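You operate a simulated robot arm through the tools that you are given. There is no shell and no other tool. Be economical: measure what you need, move in short steps, check, and stop when the job is done.

You run a simulated two-armed robot. Do the job below in one go: nothing can be reset, and whatever is moved stays where it is left.

JOB
Press rig keys blue, yellow, then red; then move vent plug 1, now over the bubble, to the plug rest.
Fine: one press each, the rig level again before the next; the plug comes off last; the other plugs stay. Set down upright: what you pick out.

Only the result counts: the job must be done as asked and must still hold three seconds after the hand-in. Knocking over, shifting, dropping, spilling or breaking anything else fails it.

ROBOT AND FRAMES
Two 6-joint arms with two-finger parallel grippers on one trunk, on a base that drives. Base frame: it is fixed to the floor where the robot stands at the start and does not move with it; the origin is under the middle of the robot, x ahead of it, y to its left, z up. Lengths are in m, angles in degrees, forces in N, time in s.
The left shoulder is at the start at [0.28, 0.185, 1.105], the right one opposite. With the tool pointing down near the work surface each hand reaches from about 0.56 to 0.94 m from the robot's upright axis, wherever it stands, measured 20 degrees to its own side. Places, roughly: plug rest [0.8, 0, 0.8]; trial mould [1.1, 0, 0.9]. Payload 1.57 kg a hand.
The tool frame of a hand sits at the grasp point between the pads (the TCP): z along the fingers, y along the line on which they close. The tips reach 0.03 m beyond it. Largest opening 0.08 m; finger width 0.017, thickness 0.012; the body of the gripper, 0.04 by 0.082 m, starts 0.08 m behind the TCP.
Orientation is that of the tool frame in the base frame, as [roll, pitch, yaw] about the fixed x, y, z axes, in that order (R = Rz(yaw) Ry(pitch) Rx(roll)). With the fingers straight down and closing along the base's y, the tool's x points along the base's -x, its y along +y and its z along -z.

CONTROLS
- The arms move only by the tool arm_command. It takes "left_increments", "right_increments" or both (then of equal length, played together; a hand with none holds still); each is a list that holds one entry, the list of rows, each a list of 6 numbers: the shift along the base's x, y, z in m, then the turn, a rotation vector about the base's x, y, z in rad. In form: [[[dx, dy, dz, rx, ry, rz], ...]]. A call has 1 to 8 rows; each row shifts and turns the commanded pose from where the row before left it. "left_hand" and "right_hand" are, for a hand that has rows, the closure, from 0 (fully open) to 1 (shut), set as the call begins (left out, the last holds). Rows are played at 5 a second. More than 0.05 m and 8.6 degrees between two rows, or a gripper value outside its range, and nothing of the call is played. Where a pose cannot be reached the arm comes as near as it can. A force on the tool above 40 N (or 10 N above the force at the start of the call, whichever is more), or a blocked arm, ends the call early, and 0.2 s more pass. The fingers move at their own pace (about 0.153 m/s each) and stop on an object; they squeeze with about 35 N. The grip force told is the motor's: it shows also when the fingers shut on nothing. Time passes only in rows, and 0.2 s behind the last, so rows that do not move let the fingers close. It gives the time, the measured TCP pose, the force on the tool (base axes), the opening and the grip force at its end, in the units of the frame above (readings bear some noise), with the torque about the TCP (base axes, N m) and any sound that the robot's microphone picked up.
- Cameras (640 x 400 px; columns grow to the right, rows downward): "scene" is now at [0.2382, 0.0088, 1.5477]; the picture's right is [0.11, -0.99, 0.00], its down [-0.73, -0.08, -0.68] and it looks along [0.67, 0.07, -0.74] (base axes); focal length 286 px, centre (320, 200). "left" rides on the left gripper at [0.072, 0.007, -0.122] in its tool frame; the picture's right is [-0.09, 1.00, 0.00], its down [-0.84, -0.08, -0.54] and it looks along [-0.54, -0.05, 0.84] (tool axes); focal length 238 px, centre (320, 200). "right" rides on the right gripper at [0.072, -0.007, -0.122] in its tool frame; the picture's right is [0.09, 1.00, 0.00], its down [-0.84, 0.08, -0.54] and it looks along [-0.54, 0.05, 0.84] (tool axes); focal length 238 px, centre (320, 200). There is no depth. A picture from a camera that has moved, and an enlarged one, comes with that camera's place and axes in the base frame and with its lens.
- get_image(camera): a new picture of that camera. It takes no simulated time.
- lift_body(by): slides the trunk up (or, below 0, down) by that many m; the arms and the scene camera ride with it, the base frame stays. It gives what a move gives, with no picture.
- drive_base(legs): drives the robot by 1 to 6 legs, each [ahead, turn to the left] in m and degrees, along the robot's own axes; the way and the turn of a leg run together, so that a leg with both is an arc; at most 1.5 m and 180 degrees a leg. The arms and the cameras ride along, it lands a little off, and it stops where it bumps. It gives what a move gives.
- turn_head(pan, tilt): turns the head with the scene camera to pan (to the left, within 86 degrees either way) and tilt (down, from -29 to 69), counted from straight ahead of the robot. It gives what a move gives.
- close_up(camera, box): a new picture of the part [left, top, right, bottom] of that camera's present view, enlarged. It takes no simulated time.
- job_done(): hands the job in; it is judged then, once.

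Work in short steps. Places have to be worked out from the pictures, the camera data and where the tool is seen: move nearer, look again, correct. Check each grasp and each placing, and mend what went wrong. You have 120 turns and 108 pictures in all, those below and enlarged ones among them. Open the grippers and draw the arms clear of the work before you hand the job in, unless the task says otherwise; then end with one line.

The tools are called after "Request:" as name(argument=value, ...) on one line, values as JSON. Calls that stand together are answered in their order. arm_command: Moves the arms, as the interface text tells. Its arguments: {"type":"object","properties":{"left_increments":{"type":"array","items":{"type":"array","items":{"type":"array","items":{"type":"number"}}}},"left_hand":{"type":"number"},"right_increments":{"type":"array","items":{"type":"array","items":{"type":"array","items":{"type":"number"}}}},"right_hand":{"type":"number"}},"required":[]} The other tools are called the same way: lift_body (by) slides the trunk up or down; drive_base (legs) drives the base; turn_head (pan, tilt) turns the head that bears the scene camera; get_image (camera) takes a picture; close_up (camera, box) takes an enlarged picture of a part of a camera's view; job_done () hands the job in.

At the start:

```text
t: 0.0
left_eef_pos: [0.5232, 0.2648, 1.2571]
left_tcp_rot: [-180.0, 0.0, -179.9]
left_wrist_force: [0.8, 0.1, -0.6]
left_moment: [0.03, 0.02, -0.01]
left_width: 0.0799
left_grasp_force: 0.0
right_eef_pos: [0.592, -0.1415, 1.1451]
right_tcp_rot: [-180.0, -0.1, 180.0]
right_wrist_force: [0.8, 0.0, -0.2]
right_moment: [-0.01, 0.01, 0.0]
right_width: 0.0799
right_grasp_force: 0.0
trunk travel left (down, up): [-0.8, 0.19]
robot x, y, heading: [-0.0051, 0.0002, 0.2]
head pan, tilt: [6.1, 47.4]
```

scene: 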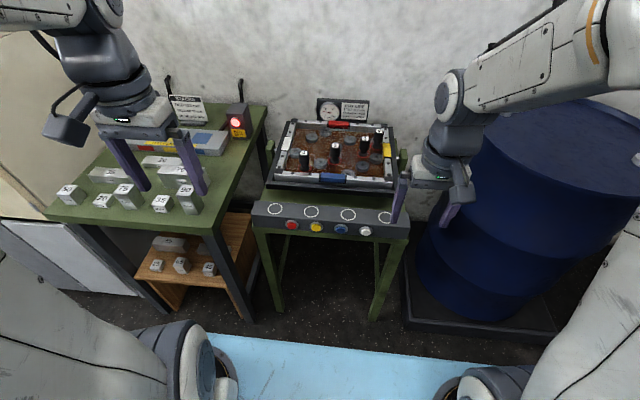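
right: 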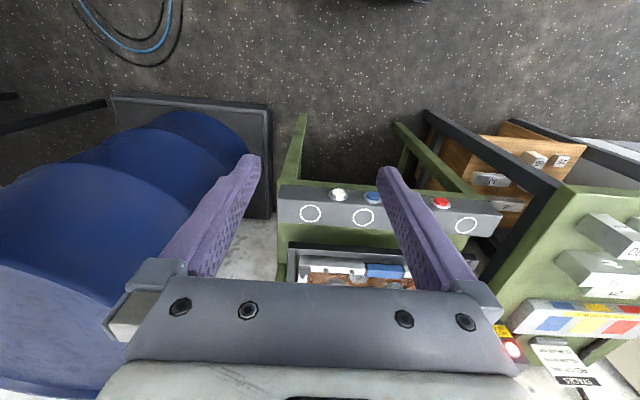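
left: 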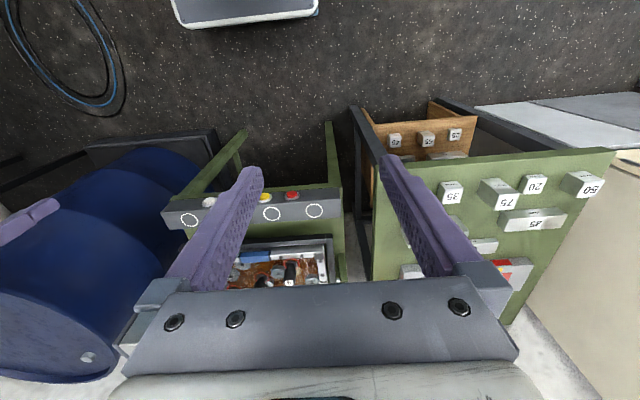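

The scene shows a rig with four keys on its front and three black plugs in the mould. I take enlarged views to read the labels and find the bubble and the plug rest.

Request:
close_up(camera="scene", box=[240, 90, 420, 202])

Request:
close_up(camera="scene", box=[240, 180, 420, 292])

Request:
close_up(camera="scene", box=[150, 80, 270, 155])

```text
3.56 times, centred on (330, 146) of scene
camera zoom: at [0.2382, 0.0088, 1.5477], right [0.11, -0.99, 0.0], down [-0.73, -0.08, -0.68], along [0.67, 0.07, -0.74], focal length 1018 px, centre (284, 392)
```

zoom: 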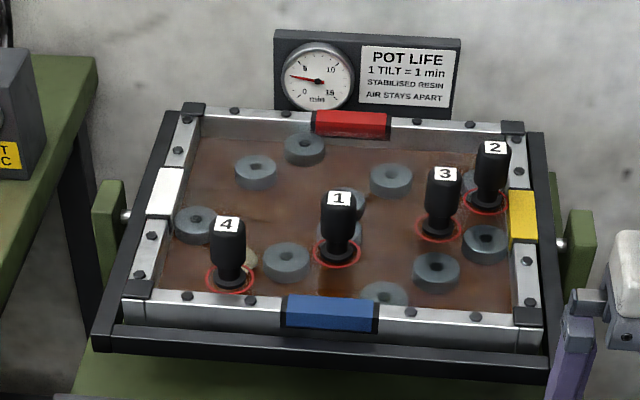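

```text
3.56 times, centred on (330, 236) of scene
camera zoom: at [0.2382, 0.0088, 1.5477], right [0.11, -0.99, 0.0], down [-0.73, -0.08, -0.68], along [0.67, 0.07, -0.74], focal length 1018 px, centre (284, 72)
```

zoom: 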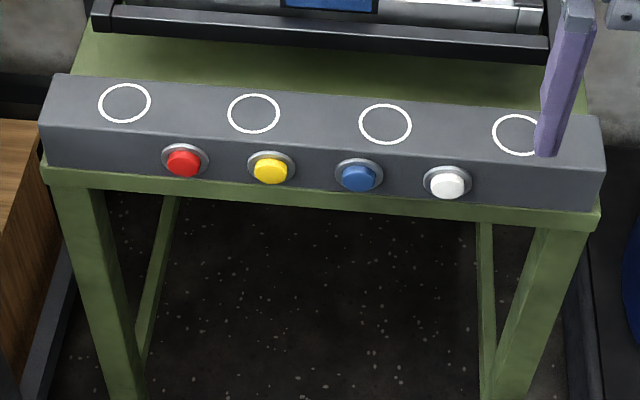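

```text
5.33 times, centred on (210, 118) of scene
camera zoom: at [0.2382, 0.0088, 1.5477], right [0.11, -0.99, 0.0], down [-0.73, -0.08, -0.68], along [0.67, 0.07, -0.74], focal length 1527 px, centre (907, 640)
```

zoom: 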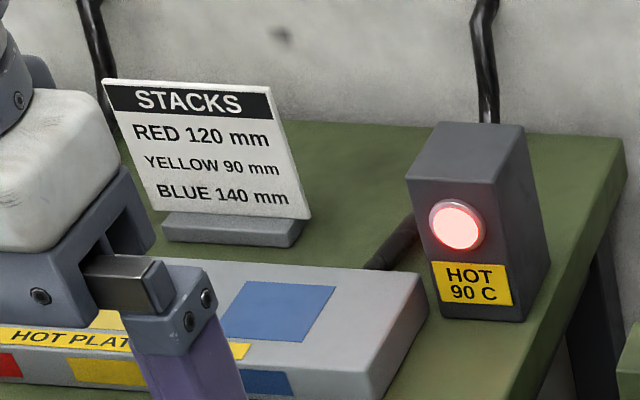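

I put the blue key at about y=0.00, yellow 0.086 and red 0.169, on a front face at x≈0.82, z≈0.78. The right hand will press blue, so I shut it and bring it down in front of the bar.

Request:
arm_command(right_increments=[[[0.005, 0.018, -0.044, 0, 0, 0], [0.005, 0.018, -0.044, 0, 0, 0], [0.005, 0.018, -0.044, 0, 0, 0], [0.005, 0.018, -0.044, 0, 0, 0], [0.005, 0.018, -0.044, 0, 0, 0], [0.005, 0.018, -0.044, 0, 0, 0], [0.005, 0.018, -0.044, 0, 0, 0], [0.005, 0.018, -0.02, 0, 0, 0]]], right_hand=1)

Request:
get_image(camera="scene")

Request:
get_image(camera="right")

```text
t: 1.8
left_eef_pos: [0.5246, 0.2648, 1.257]
left_tcp_rot: [-180.0, 0.0, -179.9]
left_wrist_force: [0.0, 0.0, 0.0]
left_moment: [-0.03, -0.02, -0.01]
left_width: 0.08
left_grasp_force: 0.2
right_eef_pos: [0.6331, 0.0027, 0.8152]
right_tcp_rot: [180.0, 0.0, 179.9]
right_wrist_force: [0.2, -0.2, 0.6]
right_moment: [-0.02, -0.02, 0.0]
right_width: 0.0
right_grasp_force: 21.6
trunk travel left (down, up): [-0.8, 0.19]
robot x, y, heading: [0.0022, -0.0036, -0.1]
head pan, tilt: [6.1, 47.4]
```

```text
101 pictures are left
camera scene: at [0.2383, 0.0088, 1.5477], right [0.11, -0.99, 0.0], down [-0.73, -0.08, -0.68], along [0.67, 0.07, -0.74], focal length 286 px, centre (320, 200)
```

scene: 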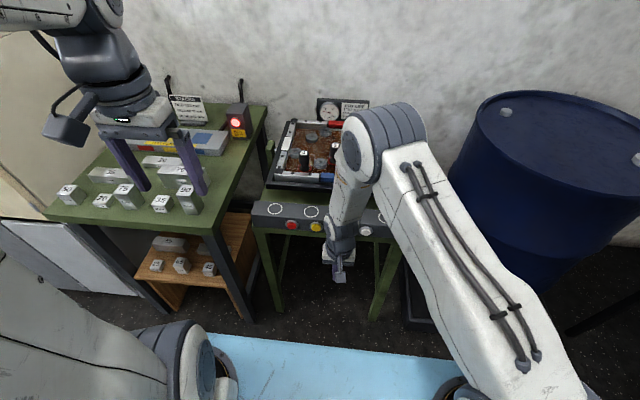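

```text
100 pictures are left
camera right: at [0.5616, -0.0031, 0.9387], right [-0.09, 1.0, 0.0], down [0.84, 0.08, 0.54], along [0.54, 0.05, -0.84], focal length 238 px, centre (320, 200)
```

right: 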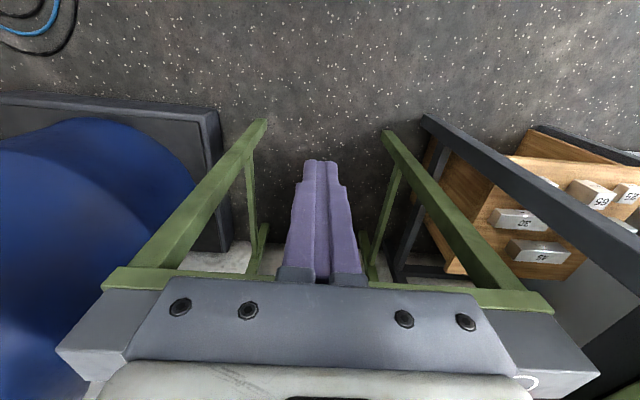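

The right hand hangs in front of the bar at y≈0. Pitching the fingers forward by 45° keeps the wrist clear of the mould when it tilts, so I do that while moving to x≈0.72.

Request:
arm_command(right_increments=[[[0.01, 0, -0.003, 0, -0.131, 0], [0.01, 0, -0.003, 0, -0.131, 0], [0.015, 0, -0.003, 0, -0.131, 0], [0.015, 0, -0.003, 0, -0.131, 0], [0.015, 0, -0.003, 0, -0.131, 0], [0.015, 0, -0.004, 0, -0.13, 0], [0, 0, 0, 0, 0, 0]]])

Request:
get_image(camera="right")

Request:
get_image(camera="scene")

Request:
get_image(camera="left")

```text
t: 3.4
left_eef_pos: [0.5241, 0.2651, 1.2564]
left_tcp_rot: [179.9, 0.0, -180.0]
left_wrist_force: [-0.5, 0.2, 0.0]
left_moment: [0.02, -0.01, 0.03]
left_width: 0.0799
left_grasp_force: 0.1
right_eef_pos: [0.6425, -0.0089, 0.8056]
right_tcp_rot: [-176.7, 11.7, -179.8]
right_wrist_force: [0.4, -0.4, 0.3]
right_moment: [-0.01, 0.02, 0.05]
right_width: 0.0002
right_grasp_force: 21.1
right hand out of reach, approached as far as the arm can: row 1, 2, 3, 4, 5, 6
trunk travel left (down, up): [-0.8, 0.19]
robot x, y, heading: [0.0018, 0.0012, -0.3]
head pan, tilt: [6.1, 47.4]
```

```text
99 pictures are left
camera right: at [0.5489, -0.0094, 0.9123], right [-0.08, 0.99, -0.07], down [0.71, 0.11, 0.7], along [0.7, 0.0, -0.71], focal length 238 px, centre (320, 200)
```

right: 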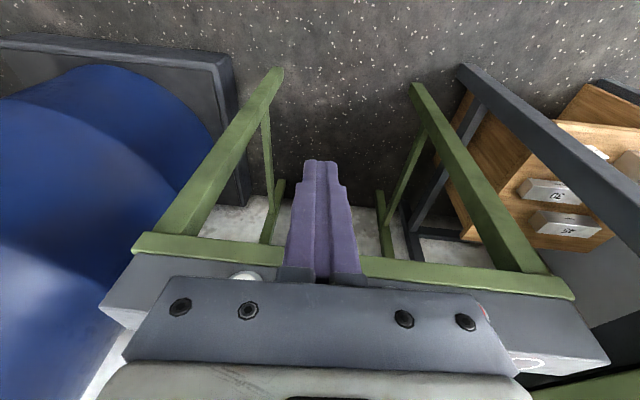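

```text
98 pictures are left
camera scene: at [0.2382, 0.0089, 1.5477], right [0.11, -0.99, 0.0], down [-0.73, -0.08, -0.68], along [0.67, 0.07, -0.74], focal length 286 px, centre (320, 200)
```

scene: 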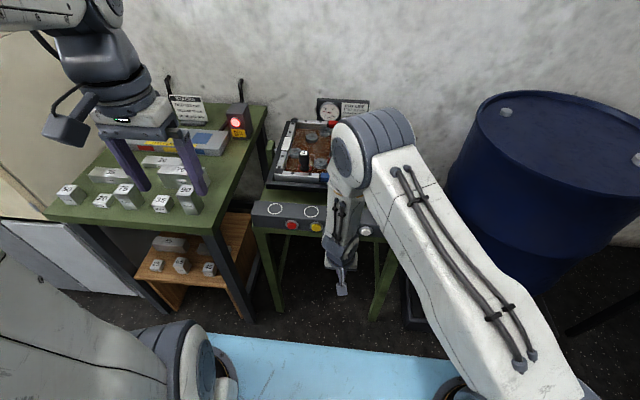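

```text
97 pictures are left
camera left: at [0.4534, 0.2713, 1.3788], right [0.09, 1.0, 0.0], down [0.84, -0.08, 0.54], along [0.54, -0.05, -0.84], focal length 238 px, centre (320, 200)
```

left: 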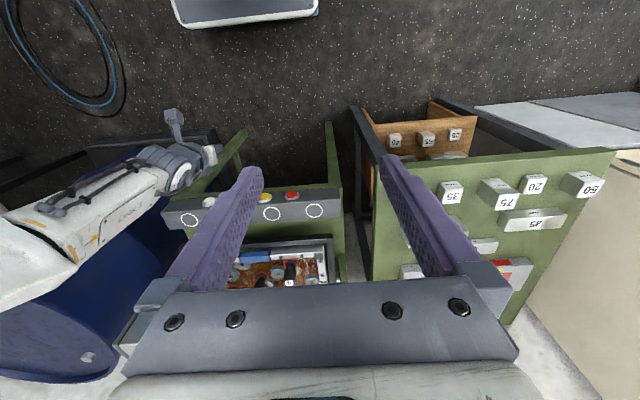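

The 45° pitch is out of reach this close in, because the arm is folded. I move ahead a little at the present pose to see how the command behaves.

Request:
arm_command(right_increments=[[[0.02, 0, 0, 0, 0, 0], [0.02, 0, 0, 0, 0, 0], [0, 0, 0, 0, 0, 0]]])

```text
t: 4.2
left_eef_pos: [0.5246, 0.2654, 1.2566]
left_tcp_rot: [-179.9, 0.0, -180.0]
left_wrist_force: [0.4, -0.5, 0.3]
left_moment: [0.02, 0.01, 0.0]
left_width: 0.08
left_grasp_force: 0.0
right_eef_pos: [0.6841, -0.0101, 0.8054]
right_tcp_rot: [-176.8, 11.7, -179.9]
right_wrist_force: [0.4, 0.5, -0.6]
right_moment: [-0.03, 0.02, -0.02]
right_width: 0.0
right_grasp_force: 21.3
trunk travel left (down, up): [-0.8, 0.19]
robot x, y, heading: [-0.0001, 0.0019, 0.2]
head pan, tilt: [6.1, 47.4]
```

The command starts from the pose actually reached. I straighten the roll, set y to 0.002 and try for a bit more pitch further out.

Request:
arm_command(right_increments=[[[0.02, 0.004, 0, 0.056, 0, 0], [0.02, 0.004, 0, 0, -0.06, 0], [0.015, 0.004, 0, 0, -0.06, 0], [0, 0, 0, 0, -0.06, 0], [0, 0, 0, 0, 0, 0]]])

Request:
get_image(camera="right")

Request:
close_up(camera="scene", box=[240, 180, 420, 292])

Request:
close_up(camera="left", box=[150, 120, 350, 245])

```text
t: 5.4
left_eef_pos: [0.525, 0.265, 1.2561]
left_tcp_rot: [180.0, 0.1, 179.9]
left_wrist_force: [0.8, 0.1, -1.2]
left_moment: [-0.04, 0.01, 0.03]
left_width: 0.0801
left_grasp_force: 0.1
right_eef_pos: [0.7375, 0.0005, 0.8063]
right_tcp_rot: [-179.8, 20.5, 179.5]
right_wrist_force: [-0.3, 0.6, -0.5]
right_moment: [-0.01, 0.01, 0.0]
right_width: 0.0003
right_grasp_force: 21.3
trunk travel left (down, up): [-0.8, 0.19]
robot x, y, heading: [0.0028, -0.0021, 0.1]
head pan, tilt: [6.1, 47.4]
```

```text
96 pictures are left
camera right: at [0.6287, -0.0036, 0.8962], right [-0.08, 1.0, -0.04], down [0.59, 0.08, 0.8], along [0.8, 0.04, -0.6], focal length 238 px, centre (320, 200)
```

right: 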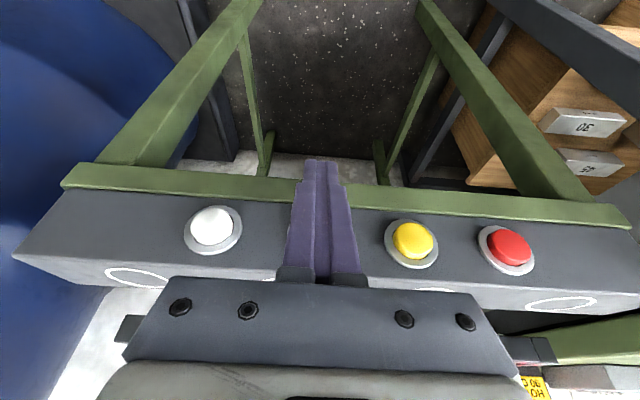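

```text
3.56 times, centred on (330, 236) of scene
camera zoom: at [0.2382, 0.0088, 1.5477], right [0.11, -0.99, 0.0], down [-0.73, -0.08, -0.68], along [0.67, 0.07, -0.74], focal length 1018 px, centre (284, 72)
```

zoom: 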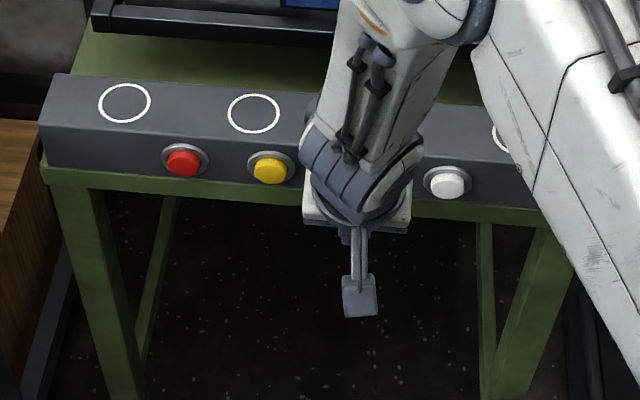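

```text
3.20 times, centred on (250, 182) of left
camera zoom: at [0.4533, 0.2713, 1.3788], right [0.09, 1.0, 0.0], down [0.84, -0.08, 0.54], along [0.54, -0.05, -0.84], focal length 763 px, centre (544, 256)
```

zoom: 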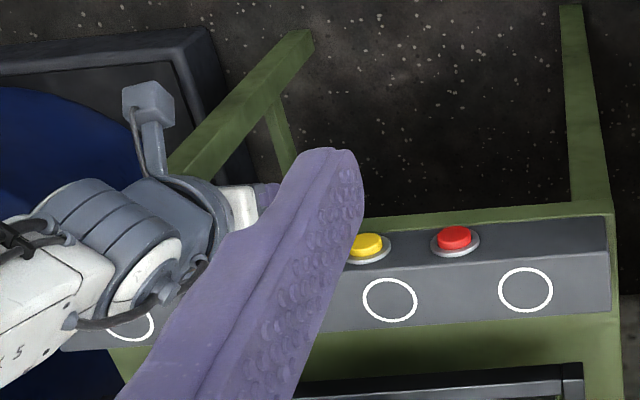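

From two views the key caps sit at x≈0.803, z≈0.797, with blue at y≈0.002. The fingertip corner now leads nicely, so I raise it 9 mm and approach to just short of the key.

Request:
arm_command(right_increments=[[[0.015, 0.0015, 0.009, 0, 0, 0], [0.01, 0, 0, 0, 0, 0], [0.006, 0, 0, 0, 0, 0], [0, 0, 0, 0, 0, 0]]])

Request:
get_image(camera="right")

Request:
get_image(camera="scene")

```text
t: 6.4
left_eef_pos: [0.5246, 0.2647, 1.2565]
left_tcp_rot: [179.9, 0.0, 180.0]
left_wrist_force: [0.2, 0.6, 0.9]
left_moment: [0.02, 0.01, -0.02]
left_width: 0.0803
left_grasp_force: 0.1
right_eef_pos: [0.7689, 0.0037, 0.8149]
right_tcp_rot: [179.9, 22.1, 179.4]
right_wrist_force: [-0.9, 1.0, 0.0]
right_moment: [0.02, 0.01, 0.01]
right_width: 0.0002
right_grasp_force: 21.6
trunk travel left (down, up): [-0.8, 0.19]
robot x, y, heading: [0.0009, -0.0005, 0.1]
head pan, tilt: [6.1, 47.4]
```

```text
93 pictures are left
camera right: at [0.6577, -0.0015, 0.9026], right [-0.08, 1.0, -0.03], down [0.57, 0.07, 0.82], along [0.82, 0.04, -0.58], focal length 238 px, centre (320, 200)
```

right: 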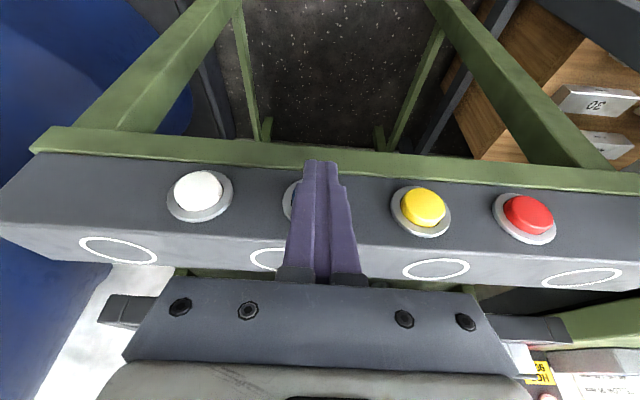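

```text
92 pictures are left
camera scene: at [0.2383, 0.0088, 1.5477], right [0.11, -0.99, 0.0], down [-0.73, -0.08, -0.68], along [0.67, 0.07, -0.74], focal length 286 px, centre (320, 200)
```

scene: 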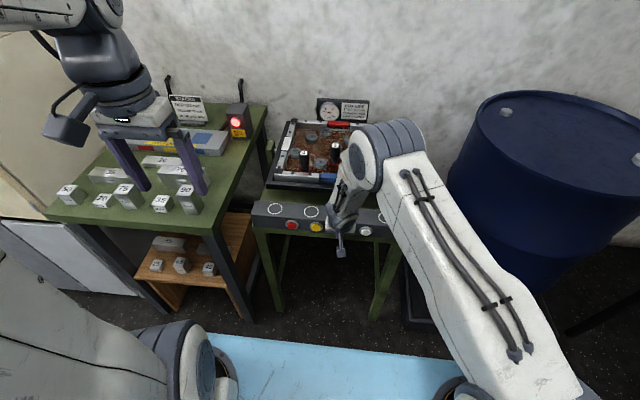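

The tip is about 15 mm short of the blue cap and 3 mm too far left. I correct that and advance slowly up to first contact.

Request:
arm_command(right_increments=[[[0.008, -0.0035, 0, 0, 0, 0], [0.004, 0, 0, 0, 0, 0], [0.002, 0, 0, 0, 0, 0], [0.002, 0, 0, 0, 0, 0], [0.002, 0, 0, 0, 0, 0]]])

```text
t: 7.5
left_eef_pos: [0.5232, 0.2658, 1.2569]
left_tcp_rot: [180.0, 0.0, 179.9]
left_wrist_force: [0.7, -0.1, 1.3]
left_moment: [-0.01, -0.01, 0.03]
left_width: 0.0801
left_grasp_force: 0.1
right_eef_pos: [0.7795, 0.0005, 0.8099]
right_tcp_rot: [179.8, 21.1, 179.7]
right_wrist_force: [-12.5, 0.4, -6.0]
right_moment: [0.09, 0.33, 0.06]
right_width: 0.0002
right_grasp_force: 21.3
trunk travel left (down, up): [-0.8, 0.19]
robot x, y, heading: [0.0007, 0.0013, 0.1]
head pan, tilt: [6.1, 47.4]
heard: click
stopped in row 5 (right hand): the force on the tool passed its limit at 41 N (the readings are from after the stop); the commanded pose is now the measured one
```

A click was heard with the force peak, so blue has been pressed. I back off now.

Request:
arm_command(right_increments=[[[-0.02, 0, 0, 0, 0, 0], [-0.03, 0, 0, 0, 0, 0], [-0.03, 0, 0, 0, 0, 0]]])

Request:
get_image(camera="scene")

```text
t: 8.3
left_eef_pos: [0.5241, 0.2656, 1.2577]
left_tcp_rot: [-180.0, 0.0, -180.0]
left_wrist_force: [0.3, -0.3, -0.5]
left_moment: [0.0, 0.04, -0.03]
left_width: 0.0799
left_grasp_force: 0.1
right_eef_pos: [0.7041, 0.0006, 0.8139]
right_tcp_rot: [179.9, 21.7, 179.5]
right_wrist_force: [-0.2, -0.3, 0.2]
right_moment: [-0.02, 0.01, 0.0]
right_width: 0.0002
right_grasp_force: 21.6
trunk travel left (down, up): [-0.8, 0.19]
robot x, y, heading: [0.001, -0.0028, 0.2]
head pan, tilt: [6.1, 47.4]
```

```text
91 pictures are left
camera scene: at [0.2381, 0.0088, 1.5477], right [0.11, -0.99, 0.0], down [-0.73, -0.08, -0.68], along [0.67, 0.07, -0.74], focal length 286 px, centre (320, 200)
```

scene: 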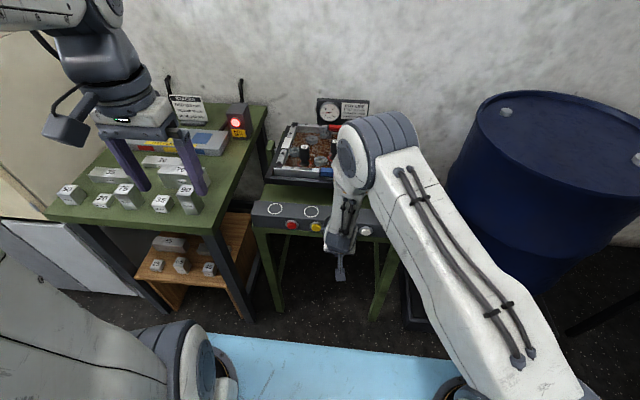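

The mould is tilting now. I slide the right hand over to y≈0.085 in front of the yellow key, well back, and watch the mould.

Request:
arm_command(right_increments=[[[0.01, 0.03, 0, 0, 0, 0], [0.01, 0.03, 0, 0, 0, 0], [0.01, 0.0255, 0, 0, 0, 0], [0, 0, 0, 0, 0, 0], [0, 0, 0, 0, 0, 0]]])

Request:
close_up(camera="scene", box=[240, 90, 420, 202])

Request:
get_image(camera="right")

```text
t: 9.5
left_eef_pos: [0.5236, 0.2653, 1.2567]
left_tcp_rot: [180.0, 0.0, 179.9]
left_wrist_force: [0.1, -0.1, 0.8]
left_moment: [-0.03, -0.03, 0.0]
left_width: 0.0802
left_grasp_force: 0.0
right_eef_pos: [0.732, 0.0869, 0.8129]
right_tcp_rot: [180.0, 21.5, 179.6]
right_wrist_force: [0.0, 0.1, 0.0]
right_moment: [0.05, -0.01, -0.01]
right_width: 0.0
right_grasp_force: 20.7
trunk travel left (down, up): [-0.8, 0.19]
robot x, y, heading: [-0.0008, -0.0026, 0.1]
head pan, tilt: [6.1, 47.4]
```

```text
3.56 times, centred on (330, 146) of scene
camera zoom: at [0.238, 0.0089, 1.5477], right [0.11, -0.99, 0.0], down [-0.73, -0.08, -0.68], along [0.67, 0.07, -0.74], focal length 1018 px, centre (284, 392)
```

zoom: 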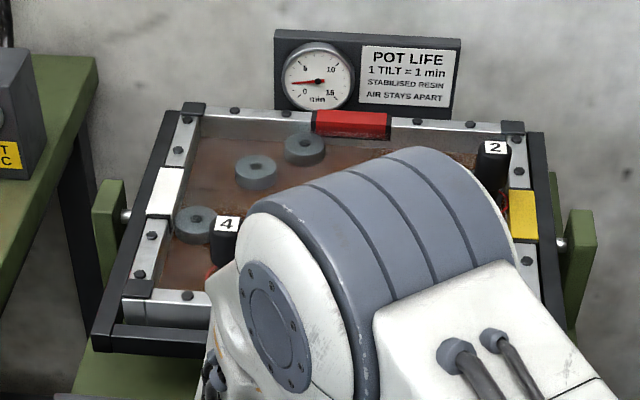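

```text
89 pictures are left
camera right: at [0.6205, 0.0812, 0.9004], right [-0.08, 1.0, -0.03], down [0.58, 0.07, 0.81], along [0.81, 0.05, -0.58], focal length 238 px, centre (320, 200)
```

right: 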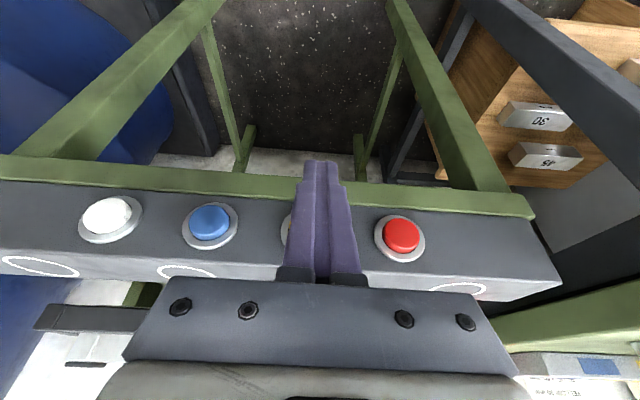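

The gauge advanced by one and the mould looks level again. I wait a moment and look again to be sure it has stopped.

Request:
arm_command(right_increments=[[[0.01, -0.0025, 0, 0, 0, 0], [0, 0, 0, 0, 0, 0], [0, 0, 0, 0, 0, 0], [0, 0, 0, 0, 0, 0], [0, 0, 0, 0, 0, 0]]])

Request:
close_up(camera="scene", box=[240, 90, 420, 202])

```text
t: 10.7
left_eef_pos: [0.5242, 0.2646, 1.257]
left_tcp_rot: [180.0, 0.0, -180.0]
left_wrist_force: [-0.1, 0.1, 0.7]
left_moment: [-0.01, -0.01, 0.03]
left_width: 0.0798
left_grasp_force: 0.2
right_eef_pos: [0.7423, 0.0837, 0.8126]
right_tcp_rot: [179.8, 21.5, 179.5]
right_wrist_force: [-0.4, -0.1, 0.8]
right_moment: [-0.01, -0.01, 0.0]
right_width: 0.0
right_grasp_force: 21.4
trunk travel left (down, up): [-0.8, 0.19]
robot x, y, heading: [0.0027, 0.0032, -0.1]
head pan, tilt: [6.1, 47.4]
```

```text
3.56 times, centred on (330, 146) of scene
camera zoom: at [0.238, 0.0089, 1.5477], right [0.11, -0.99, 0.0], down [-0.73, -0.08, -0.68], along [0.67, 0.07, -0.74], focal length 1018 px, centre (284, 392)
```

zoom: 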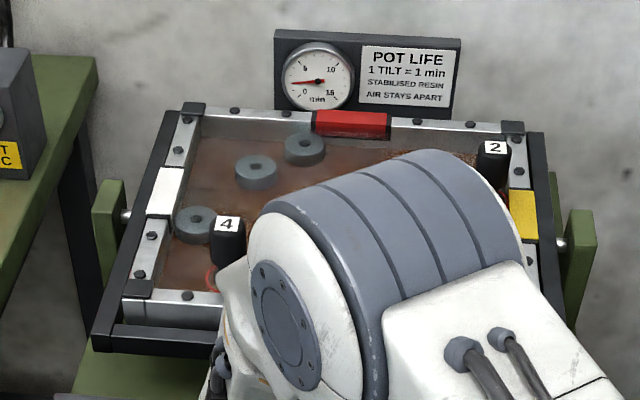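

The rig is level and steady. I press yellow with the same slow advance.

Request:
arm_command(right_increments=[[[0.015, 0.0005, 0.002, 0, 0, 0], [0.012, 0, 0, 0, 0, 0], [0.008, 0, 0, 0, 0, 0], [0.003, 0, 0, 0, 0, 0], [0.002, 0, 0, 0, 0, 0], [0.002, 0, 0, 0, 0, 0], [0.002, 0, 0, 0, 0, 0], [0.002, 0, 0, 0, 0, 0]]])

```text
t: 12.4
left_eef_pos: [0.5227, 0.2659, 1.2563]
left_tcp_rot: [180.0, 0.0, 179.9]
left_wrist_force: [-0.5, 0.5, 1.2]
left_moment: [0.0, 0.0, 0.0]
left_width: 0.0801
left_grasp_force: 0.0
right_eef_pos: [0.7789, 0.0832, 0.8094]
right_tcp_rot: [-179.7, 20.6, 179.9]
right_wrist_force: [-12.9, 2.7, -6.5]
right_moment: [-0.1, 0.35, -0.04]
right_width: 0.0
right_grasp_force: 21.7
trunk travel left (down, up): [-0.8, 0.19]
robot x, y, heading: [-0.0031, 0.0, 0.1]
head pan, tilt: [6.1, 47.4]
heard: click
stopped in row 8 (right hand): the force on the tool passed its limit at 41 N (the readings are from after the stop); the commanded pose is now the measured one
```

Yellow clicked. I back off by 70 mm and look at the mould.

Request:
arm_command(right_increments=[[[-0.02, 0, 0, 0, 0, 0], [-0.03, 0, 0.002, 0, 0, 0], [-0.02, 0, 0.002, 0, 0, 0]]])

Request:
close_up(camera="scene", box=[240, 90, 420, 202])

```text
t: 13.2
left_eef_pos: [0.5247, 0.2659, 1.2578]
left_tcp_rot: [180.0, 0.0, -179.9]
left_wrist_force: [0.0, -0.5, -0.5]
left_moment: [0.01, 0.0, 0.01]
left_width: 0.0798
left_grasp_force: 0.1
right_eef_pos: [0.7134, 0.0841, 0.8151]
right_tcp_rot: [-179.8, 21.0, 179.6]
right_wrist_force: [0.2, 0.1, 0.0]
right_moment: [0.01, 0.01, -0.02]
right_width: 0.0
right_grasp_force: 21.5
trunk travel left (down, up): [-0.8, 0.19]
robot x, y, heading: [-0.0015, -0.0019, -0.0]
head pan, tilt: [6.1, 47.4]
```

```text
3.56 times, centred on (330, 146) of scene
camera zoom: at [0.2378, 0.009, 1.5477], right [0.11, -0.99, 0.0], down [-0.73, -0.08, -0.68], along [0.67, 0.07, -0.74], focal length 1018 px, centre (284, 392)
```

zoom: 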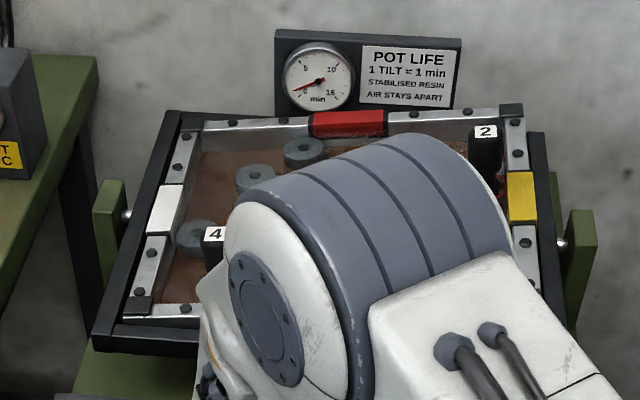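

The rig is tilting on the yellow side. I slide over to the red key (y≈0.167), well clear, and wait for it to level.

Request:
arm_command(right_increments=[[[0.005, 0.028, 0, 0, 0, 0], [0.005, 0.028, 0, 0, 0, 0], [0.015, 0.027, 0, 0, 0, 0], [0, 0, 0, 0, 0, 0], [0, 0, 0, 0, 0, 0], [0, 0, 0, 0, 0, 0], [0, 0, 0, 0, 0, 0], [0, 0, 0, 0, 0, 0]]])

Request:
close_up(camera="scene", box=[240, 90, 420, 202])

Request:
get_image(camera="right")

```text
t: 15.1
left_eef_pos: [0.5236, 0.2651, 1.2568]
left_tcp_rot: [179.9, 0.0, -180.0]
left_wrist_force: [0.2, -0.2, -0.6]
left_moment: [0.0, -0.01, -0.02]
left_width: 0.0802
left_grasp_force: 0.1
right_eef_pos: [0.7402, 0.1672, 0.8163]
right_tcp_rot: [-179.8, 21.0, 179.8]
right_wrist_force: [1.0, 0.4, 0.1]
right_moment: [0.01, 0.01, 0.02]
right_width: 0.0
right_grasp_force: 21.5
trunk travel left (down, up): [-0.8, 0.19]
robot x, y, heading: [-0.0022, -0.0013, 0.2]
head pan, tilt: [6.1, 47.4]
```

```text
3.56 times, centred on (330, 146) of scene
camera zoom: at [0.2378, 0.0091, 1.5477], right [0.11, -0.99, 0.0], down [-0.73, -0.08, -0.68], along [0.67, 0.07, -0.74], focal length 1018 px, centre (284, 392)
```

zoom: 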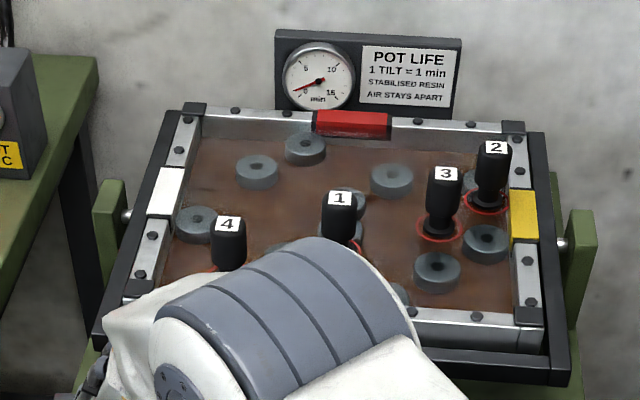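

```text
85 pictures are left
camera right: at [0.6302, 0.1631, 0.9049], right [-0.08, 1.0, -0.04], down [0.59, 0.08, 0.81], along [0.81, 0.04, -0.59], focal length 238 px, centre (320, 200)
```

right: 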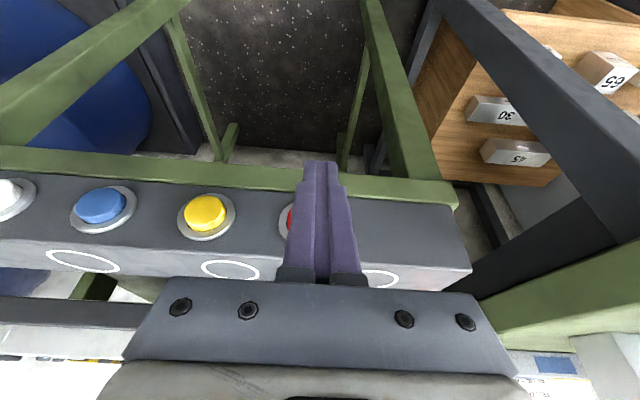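

The rig is level again (second tilt counted). The red cap lies slightly right of the finger, so I shift 3 mm and press red.

Request:
arm_command(right_increments=[[[0.015, -0.003, 0, 0, 0, 0], [0.012, 0, 0, 0, 0, 0], [0.008, 0, 0, 0, 0, 0], [0.003, 0, 0, 0, 0, 0], [0.002, 0, 0, 0, 0, 0], [0.002, 0, 0, 0, 0, 0], [0.002, 0, 0, 0, 0, 0], [0.002, 0, 0, 0, 0, 0]]])

```text
t: 16.9
left_eef_pos: [0.5208, 0.2664, 1.2579]
left_tcp_rot: [-179.9, 0.1, -179.9]
left_wrist_force: [-0.3, -0.3, -1.1]
left_moment: [0.02, 0.0, -0.02]
left_width: 0.0802
left_grasp_force: 0.1
right_eef_pos: [0.7816, 0.1642, 0.8148]
right_tcp_rot: [-179.6, 20.8, 179.9]
right_wrist_force: [-34.4, -0.1, 10.2]
right_moment: [0.0, 0.7, 0.03]
right_width: 0.0
right_grasp_force: 21.6
trunk travel left (down, up): [-0.8, 0.19]
robot x, y, heading: [0.0009, -0.0014, 0.1]
head pan, tilt: [6.1, 47.4]
heard: click
```

Red clicked. I back off, lift the right hand and draw it to the right side to clear the view.

Request:
arm_command(right_increments=[[[-0.03, 0, 0, 0, 0, 0], [-0.04, 0, 0, 0, 0, 0], [0, -0.04, 0.03, 0, 0.12, 0], [0, -0.04, 0.03, 0, 0.12, 0], [0, -0.04, 0.03, 0, 0.12, 0], [0, -0.04, 0.03, 0, 0, 0], [0, -0.04, 0.03, 0, 0, 0], [0, -0.04, 0.03, 0, 0, 0]]])

Request:
arm_command(right_increments=[[[-0.01, -0.03, 0.03, 0, 0, 0], [-0.01, -0.03, 0.03, 0, 0, 0], [-0.01, -0.03, 0.03, 0, 0, 0], [-0.01, -0.03, 0.03, 0, 0, 0], [-0.01, -0.03, 0.03, 0, 0, 0], [-0.01, 0, 0.03, 0, 0, 0]]], right_hand=0)

Request:
get_image(camera="scene")

Request:
close_up(camera="scene", box=[240, 90, 420, 202])

```text
t: 18.6
left_eef_pos: [0.5232, 0.2659, 1.2577]
left_tcp_rot: [179.9, 0.0, -180.0]
left_wrist_force: [1.0, 0.1, 0.0]
left_moment: [-0.03, 0.03, -0.02]
left_width: 0.08
left_grasp_force: 0.0
right_eef_pos: [0.7155, -0.0758, 0.9949]
right_tcp_rot: [-179.7, 0.4, 179.8]
right_wrist_force: [-0.3, -0.5, -1.0]
right_moment: [-0.01, -0.02, 0.05]
right_width: 0.0
right_grasp_force: 21.9
trunk travel left (down, up): [-0.8, 0.19]
robot x, y, heading: [-0.0032, 0.0014, -0.0]
head pan, tilt: [6.1, 47.4]
```

```text
t: 20.1
left_eef_pos: [0.524, 0.2648, 1.2573]
left_tcp_rot: [180.0, 0.0, -179.9]
left_wrist_force: [0.5, -0.2, -0.3]
left_moment: [0.0, 0.02, 0.01]
left_width: 0.0801
left_grasp_force: 0.0
right_eef_pos: [0.6535, -0.2251, 1.1753]
right_tcp_rot: [-179.7, 0.3, 179.7]
right_wrist_force: [-0.3, -0.5, -0.3]
right_moment: [-0.01, 0.04, 0.01]
right_width: 0.08
right_grasp_force: 0.0
trunk travel left (down, up): [-0.8, 0.19]
robot x, y, heading: [-0.0016, 0.0006, 0.0]
head pan, tilt: [6.1, 47.4]
```

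```text
84 pictures are left
camera scene: at [0.2379, 0.0088, 1.5477], right [0.11, -0.99, 0.0], down [-0.73, -0.08, -0.68], along [0.67, 0.07, -0.74], focal length 286 px, centre (320, 200)
```

scene: 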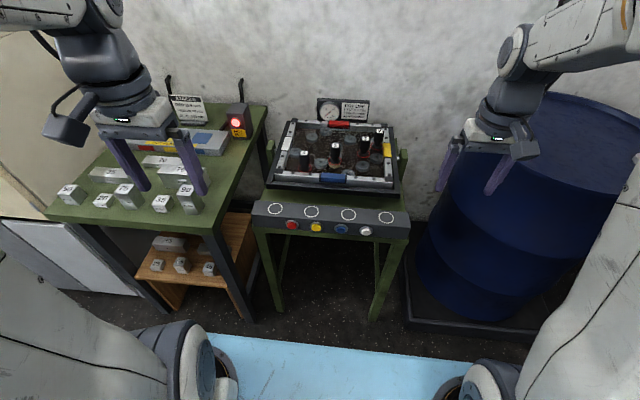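

```text
3.56 times, centred on (330, 146) of scene
camera zoom: at [0.2379, 0.0088, 1.5477], right [0.11, -0.99, 0.0], down [-0.73, -0.08, -0.68], along [0.67, 0.07, -0.74], focal length 1018 px, centre (284, 392)
```

zoom: 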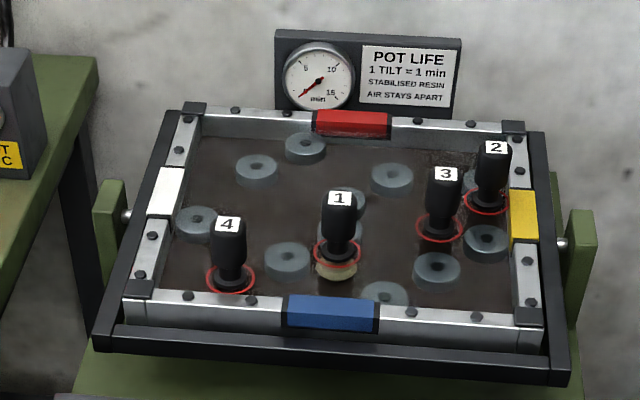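

All three tilts are done, the rig is level and the bubble now sits right under plug 1. Plug 1 at x≈1.03 is too far, so I drive ahead 0.18 m.

Request:
drive_base(legs=[[0.18, 0]])

Request:
get_image(camera="scene")

Request:
get_image(camera="right")

```text
t: 21.6
left_eef_pos: [0.7037, 0.2652, 1.2561]
left_tcp_rot: [-179.9, 0.0, 179.9]
left_wrist_force: [-0.2, 0.0, -0.2]
left_moment: [-0.01, -0.04, 0.05]
left_width: 0.0797
left_grasp_force: 0.1
right_eef_pos: [0.8342, -0.2262, 1.1752]
right_tcp_rot: [-179.7, 0.4, 179.7]
right_wrist_force: [0.6, 0.0, 0.1]
right_moment: [0.02, -0.02, -0.02]
right_width: 0.08
right_grasp_force: 0.1
trunk travel left (down, up): [-0.8, 0.19]
robot x, y, heading: [0.1748, 0.0034, 0.0]
head pan, tilt: [6.1, 47.4]
```

```text
82 pictures are left
camera scene: at [0.4168, 0.0085, 1.5477], right [0.1, -0.99, 0.0], down [-0.73, -0.08, -0.68], along [0.67, 0.07, -0.74], focal length 286 px, centre (320, 200)
```

scene: 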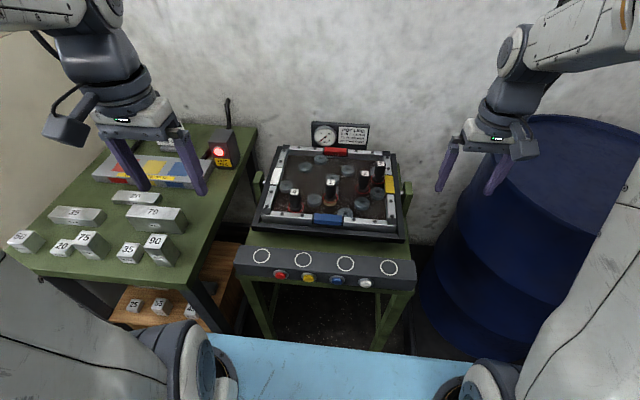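

```text
81 pictures are left
camera right: at [0.7618, -0.2304, 1.2981], right [-0.09, 1.0, -0.01], down [0.83, 0.08, 0.55], along [0.55, 0.04, -0.84], focal length 238 px, centre (320, 200)
```

right: 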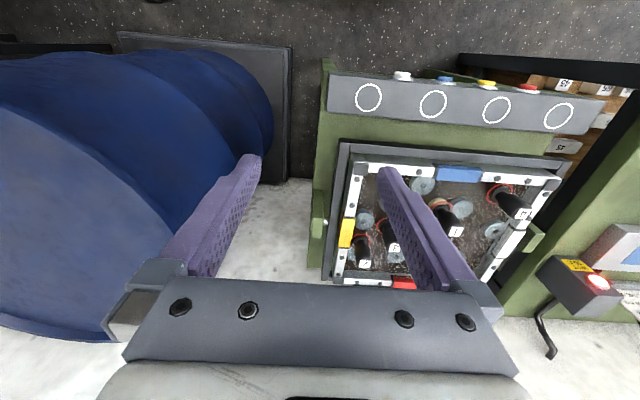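

Now a closer scene view from here, to triangulate plug 1 and the rings against the earlier view.

Request:
close_up(camera="scene", box=[232, 140, 424, 260])

Request:
close_up(camera="right", box=[310, 60, 610, 248])

```text
3.33 times, centred on (328, 200) of scene
camera zoom: at [0.4168, 0.0085, 1.5477], right [0.1, -0.99, 0.0], down [-0.73, -0.08, -0.68], along [0.67, 0.07, -0.74], focal length 955 px, centre (293, 200)
```

zoom: 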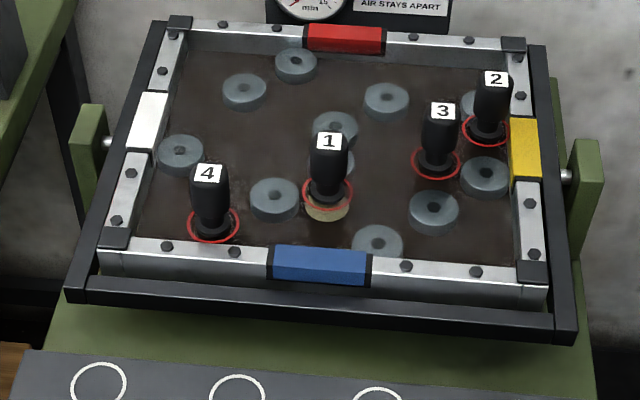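

```text
2.13 times, centred on (460, 154) of right
camera zoom: at [0.7618, -0.2304, 1.2981], right [-0.09, 1.0, -0.01], down [0.83, 0.08, 0.55], along [0.55, 0.04, -0.84], focal length 507 px, centre (22, 298)
```

zoom: 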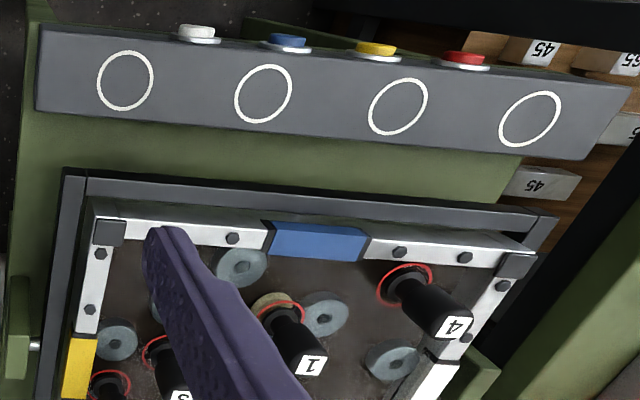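

Triangulation gives plug 1 at (1.027, 0.042) with its base at z≈0.885 and top at 0.961, and the second ring from the right at (0.837, -0.020, 0.833). I bring the open right hand over plug 1.

Request:
arm_command(right_increments=[[[0.024, 0.0335, -0.0125, 0, 0, 0], [0.024, 0.0335, -0.0125, 0, 0, 0], [0.024, 0.0335, -0.0125, 0, 0, 0], [0.024, 0.0335, -0.0125, 0, 0, 0], [0.024, 0.0335, -0.0125, 0, 0, 0], [0.024, 0.0335, -0.0125, 0, 0, 0], [0.024, 0.0335, -0.0125, 0, 0, 0], [0.025, 0.0335, -0.0125, 0, 0, 0]]], right_hand=0)

Request:
get_image(camera="right")

Request:
get_image(camera="scene")

```text
t: 23.4
left_eef_pos: [0.7027, 0.2647, 1.2575]
left_tcp_rot: [179.9, 0.0, 179.9]
left_wrist_force: [0.0, 0.8, 0.9]
left_moment: [-0.01, 0.03, 0.01]
left_width: 0.08
left_grasp_force: 0.0
right_eef_pos: [1.0233, 0.0409, 1.0761]
right_tcp_rot: [-179.7, 0.2, 179.6]
right_wrist_force: [-0.4, -0.1, 0.9]
right_moment: [0.04, 0.01, 0.01]
right_width: 0.0801
right_grasp_force: 0.1
trunk travel left (down, up): [-0.8, 0.19]
robot x, y, heading: [0.1823, 0.0009, -0.1]
head pan, tilt: [6.1, 47.4]
```

```text
78 pictures are left
camera right: at [0.9531, 0.0366, 1.1988], right [-0.09, 1.0, -0.01], down [0.83, 0.08, 0.55], along [0.54, 0.04, -0.84], focal length 238 px, centre (320, 200)
```

right: 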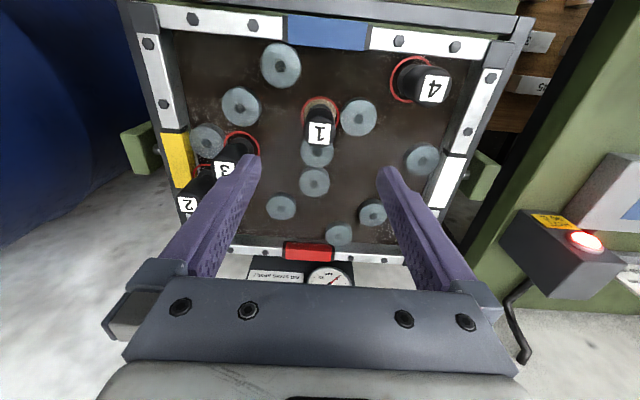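

```text
77 pictures are left
camera scene: at [0.4172, 0.0084, 1.5477], right [0.1, -0.99, 0.0], down [-0.73, -0.08, -0.68], along [0.67, 0.07, -0.74], focal length 286 px, centre (320, 200)
```

scene: 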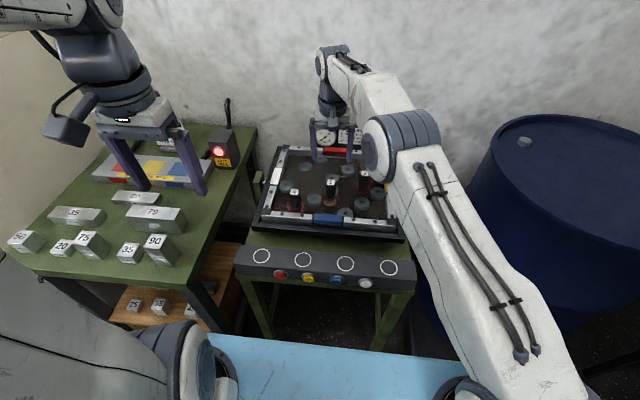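

The plug top lies directly between the fingers within 2 mm. I narrow the opening a little to keep clear of plug 3 and descend to z≈0.935.

Request:
arm_command(right_increments=[[[0, 0, -0.03, 0, 0, 0], [0, 0, -0.03, 0, 0, 0], [0, 0, -0.03, 0, 0, 0], [0, 0, -0.025, 0, 0, 0], [0, 0, -0.02, 0, 0, 0], [0, 0, -0.006, 0, 0, 0], [0, 0, 0, 0, 0, 0]]], right_hand=0.2)

Request:
get_image(camera="right")

Request:
close_up(camera="scene", box=[232, 120, 424, 240])

```text
t: 24.9
left_eef_pos: [0.7039, 0.2637, 1.2568]
left_tcp_rot: [-179.9, 0.0, 179.9]
left_wrist_force: [-0.7, -0.4, -0.1]
left_moment: [-0.06, -0.01, 0.0]
left_width: 0.0799
left_grasp_force: 0.1
right_eef_pos: [1.0274, 0.043, 0.9336]
right_tcp_rot: [-179.7, 0.4, 179.7]
right_wrist_force: [0.3, 0.2, -0.5]
right_moment: [0.0, -0.04, 0.0]
right_width: 0.064
right_grasp_force: 0.1
trunk travel left (down, up): [-0.8, 0.19]
robot x, y, heading: [0.1732, 0.0006, -0.3]
head pan, tilt: [6.1, 47.4]
```

```text
76 pictures are left
camera right: at [0.9557, 0.0384, 1.0573], right [-0.09, 1.0, -0.01], down [0.83, 0.08, 0.55], along [0.55, 0.04, -0.84], focal length 238 px, centre (320, 200)
```

right: 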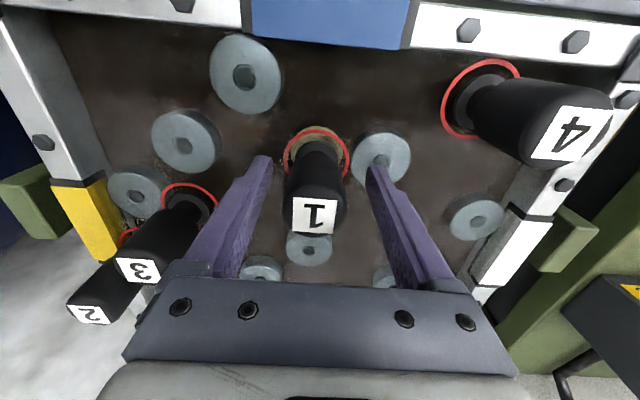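

```text
3.33 times, centred on (328, 180) of scene
camera zoom: at [0.4173, 0.0085, 1.5477], right [0.1, -0.99, 0.0], down [-0.73, -0.08, -0.68], along [0.67, 0.07, -0.74], focal length 955 px, centre (293, 267)
```

zoom: 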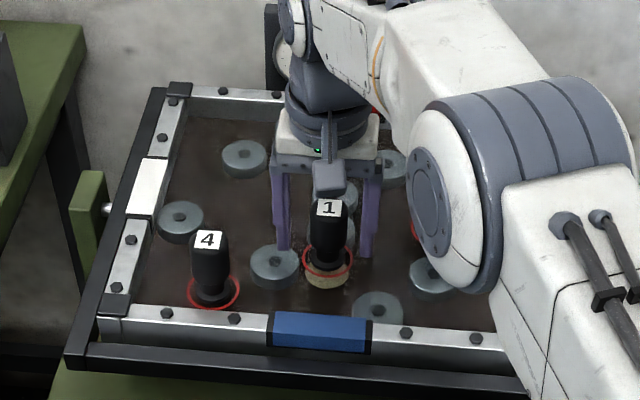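

The plug stands centred between the fingers, tips about 20 mm above the lid. I close on it.

Request:
arm_command(right_increments=[[[0, -0.001, 0, 0, 0, 0], [0, 0, 0, 0, 0, 0], [0, 0, 0, 0, 0, 0], [0, 0, 0, 0, 0, 0]]], right_hand=1)

Request:
get_image(camera="right")

```text
t: 25.9
left_eef_pos: [0.7032, 0.2648, 1.256]
left_tcp_rot: [180.0, 0.0, 179.9]
left_wrist_force: [0.1, 0.4, 0.0]
left_moment: [0.0, -0.02, -0.02]
left_width: 0.08
left_grasp_force: 0.0
right_eef_pos: [1.0278, 0.0414, 0.9351]
right_tcp_rot: [-179.7, 0.3, 179.7]
right_wrist_force: [0.0, -0.1, -0.2]
right_moment: [0.04, -0.01, 0.03]
right_width: 0.0331
right_grasp_force: 35.2
trunk travel left (down, up): [-0.8, 0.19]
robot x, y, heading: [0.1804, -0.0009, -0.1]
head pan, tilt: [6.1, 47.4]
```

```text
74 pictures are left
camera right: at [0.9558, 0.0372, 1.0575], right [-0.09, 1.0, -0.01], down [0.83, 0.08, 0.55], along [0.54, 0.04, -0.84], focal length 238 px, centre (320, 200)
```

right: 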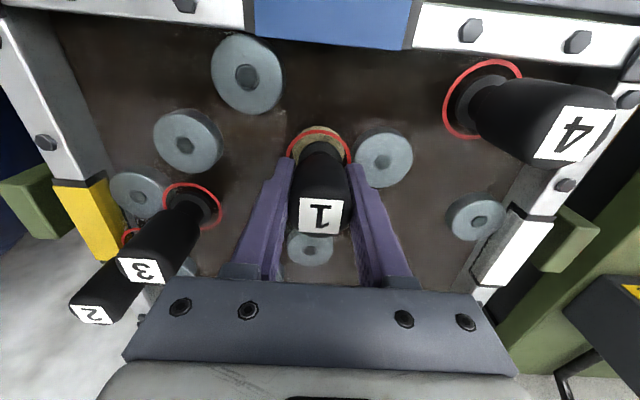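

The grip holds at 33 mm wide with 35 N. I lift it straight up slowly, then check.

Request:
arm_command(right_increments=[[[0, 0, 0.005, 0, 0, 0], [0, 0, 0.01, 0, 0, 0], [0, 0, 0.02, 0, 0, 0], [0, 0, 0.03, 0, 0, 0], [0, 0, 0.03, 0, 0, 0], [0, 0, 0, 0, 0, 0]]])

Request:
get_image(camera="right")

Request:
close_up(camera="scene", box=[232, 100, 424, 220])

```text
t: 27.4
left_eef_pos: [0.7021, 0.2645, 1.2569]
left_tcp_rot: [-180.0, 0.0, 180.0]
left_wrist_force: [0.0, 0.2, -0.5]
left_moment: [-0.01, 0.04, 0.0]
left_width: 0.0803
left_grasp_force: 0.0
right_eef_pos: [1.0274, 0.0422, 1.0298]
right_tcp_rot: [-179.7, 0.3, 179.7]
right_wrist_force: [0.1, 1.1, -0.1]
right_moment: [0.03, -0.03, 0.01]
right_width: 0.0328
right_grasp_force: 34.7
trunk travel left (down, up): [-0.8, 0.19]
robot x, y, heading: [0.1783, 0.0026, -0.1]
head pan, tilt: [6.1, 47.4]
```

```text
73 pictures are left
camera right: at [0.9554, 0.0374, 1.1526], right [-0.09, 1.0, -0.01], down [0.83, 0.08, 0.55], along [0.54, 0.04, -0.84], focal length 238 px, centre (320, 200)
```

right: 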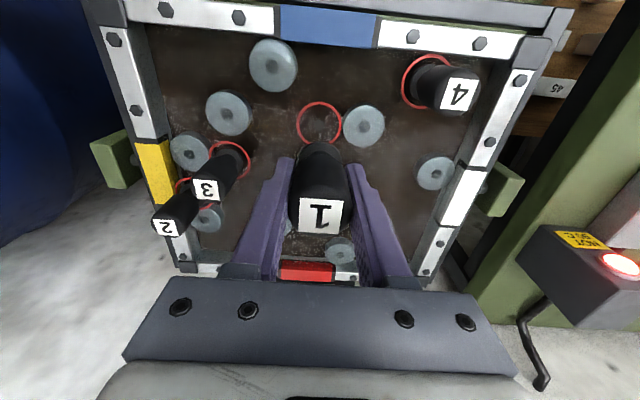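

```text
3.33 times, centred on (328, 160) of scene
camera zoom: at [0.4172, 0.0085, 1.5477], right [0.1, -0.99, 0.0], down [-0.73, -0.08, -0.68], along [0.67, 0.07, -0.74], focal length 955 px, centre (293, 333)
```

zoom: 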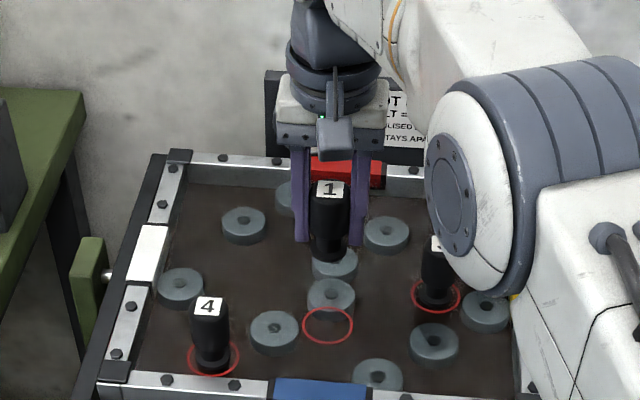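

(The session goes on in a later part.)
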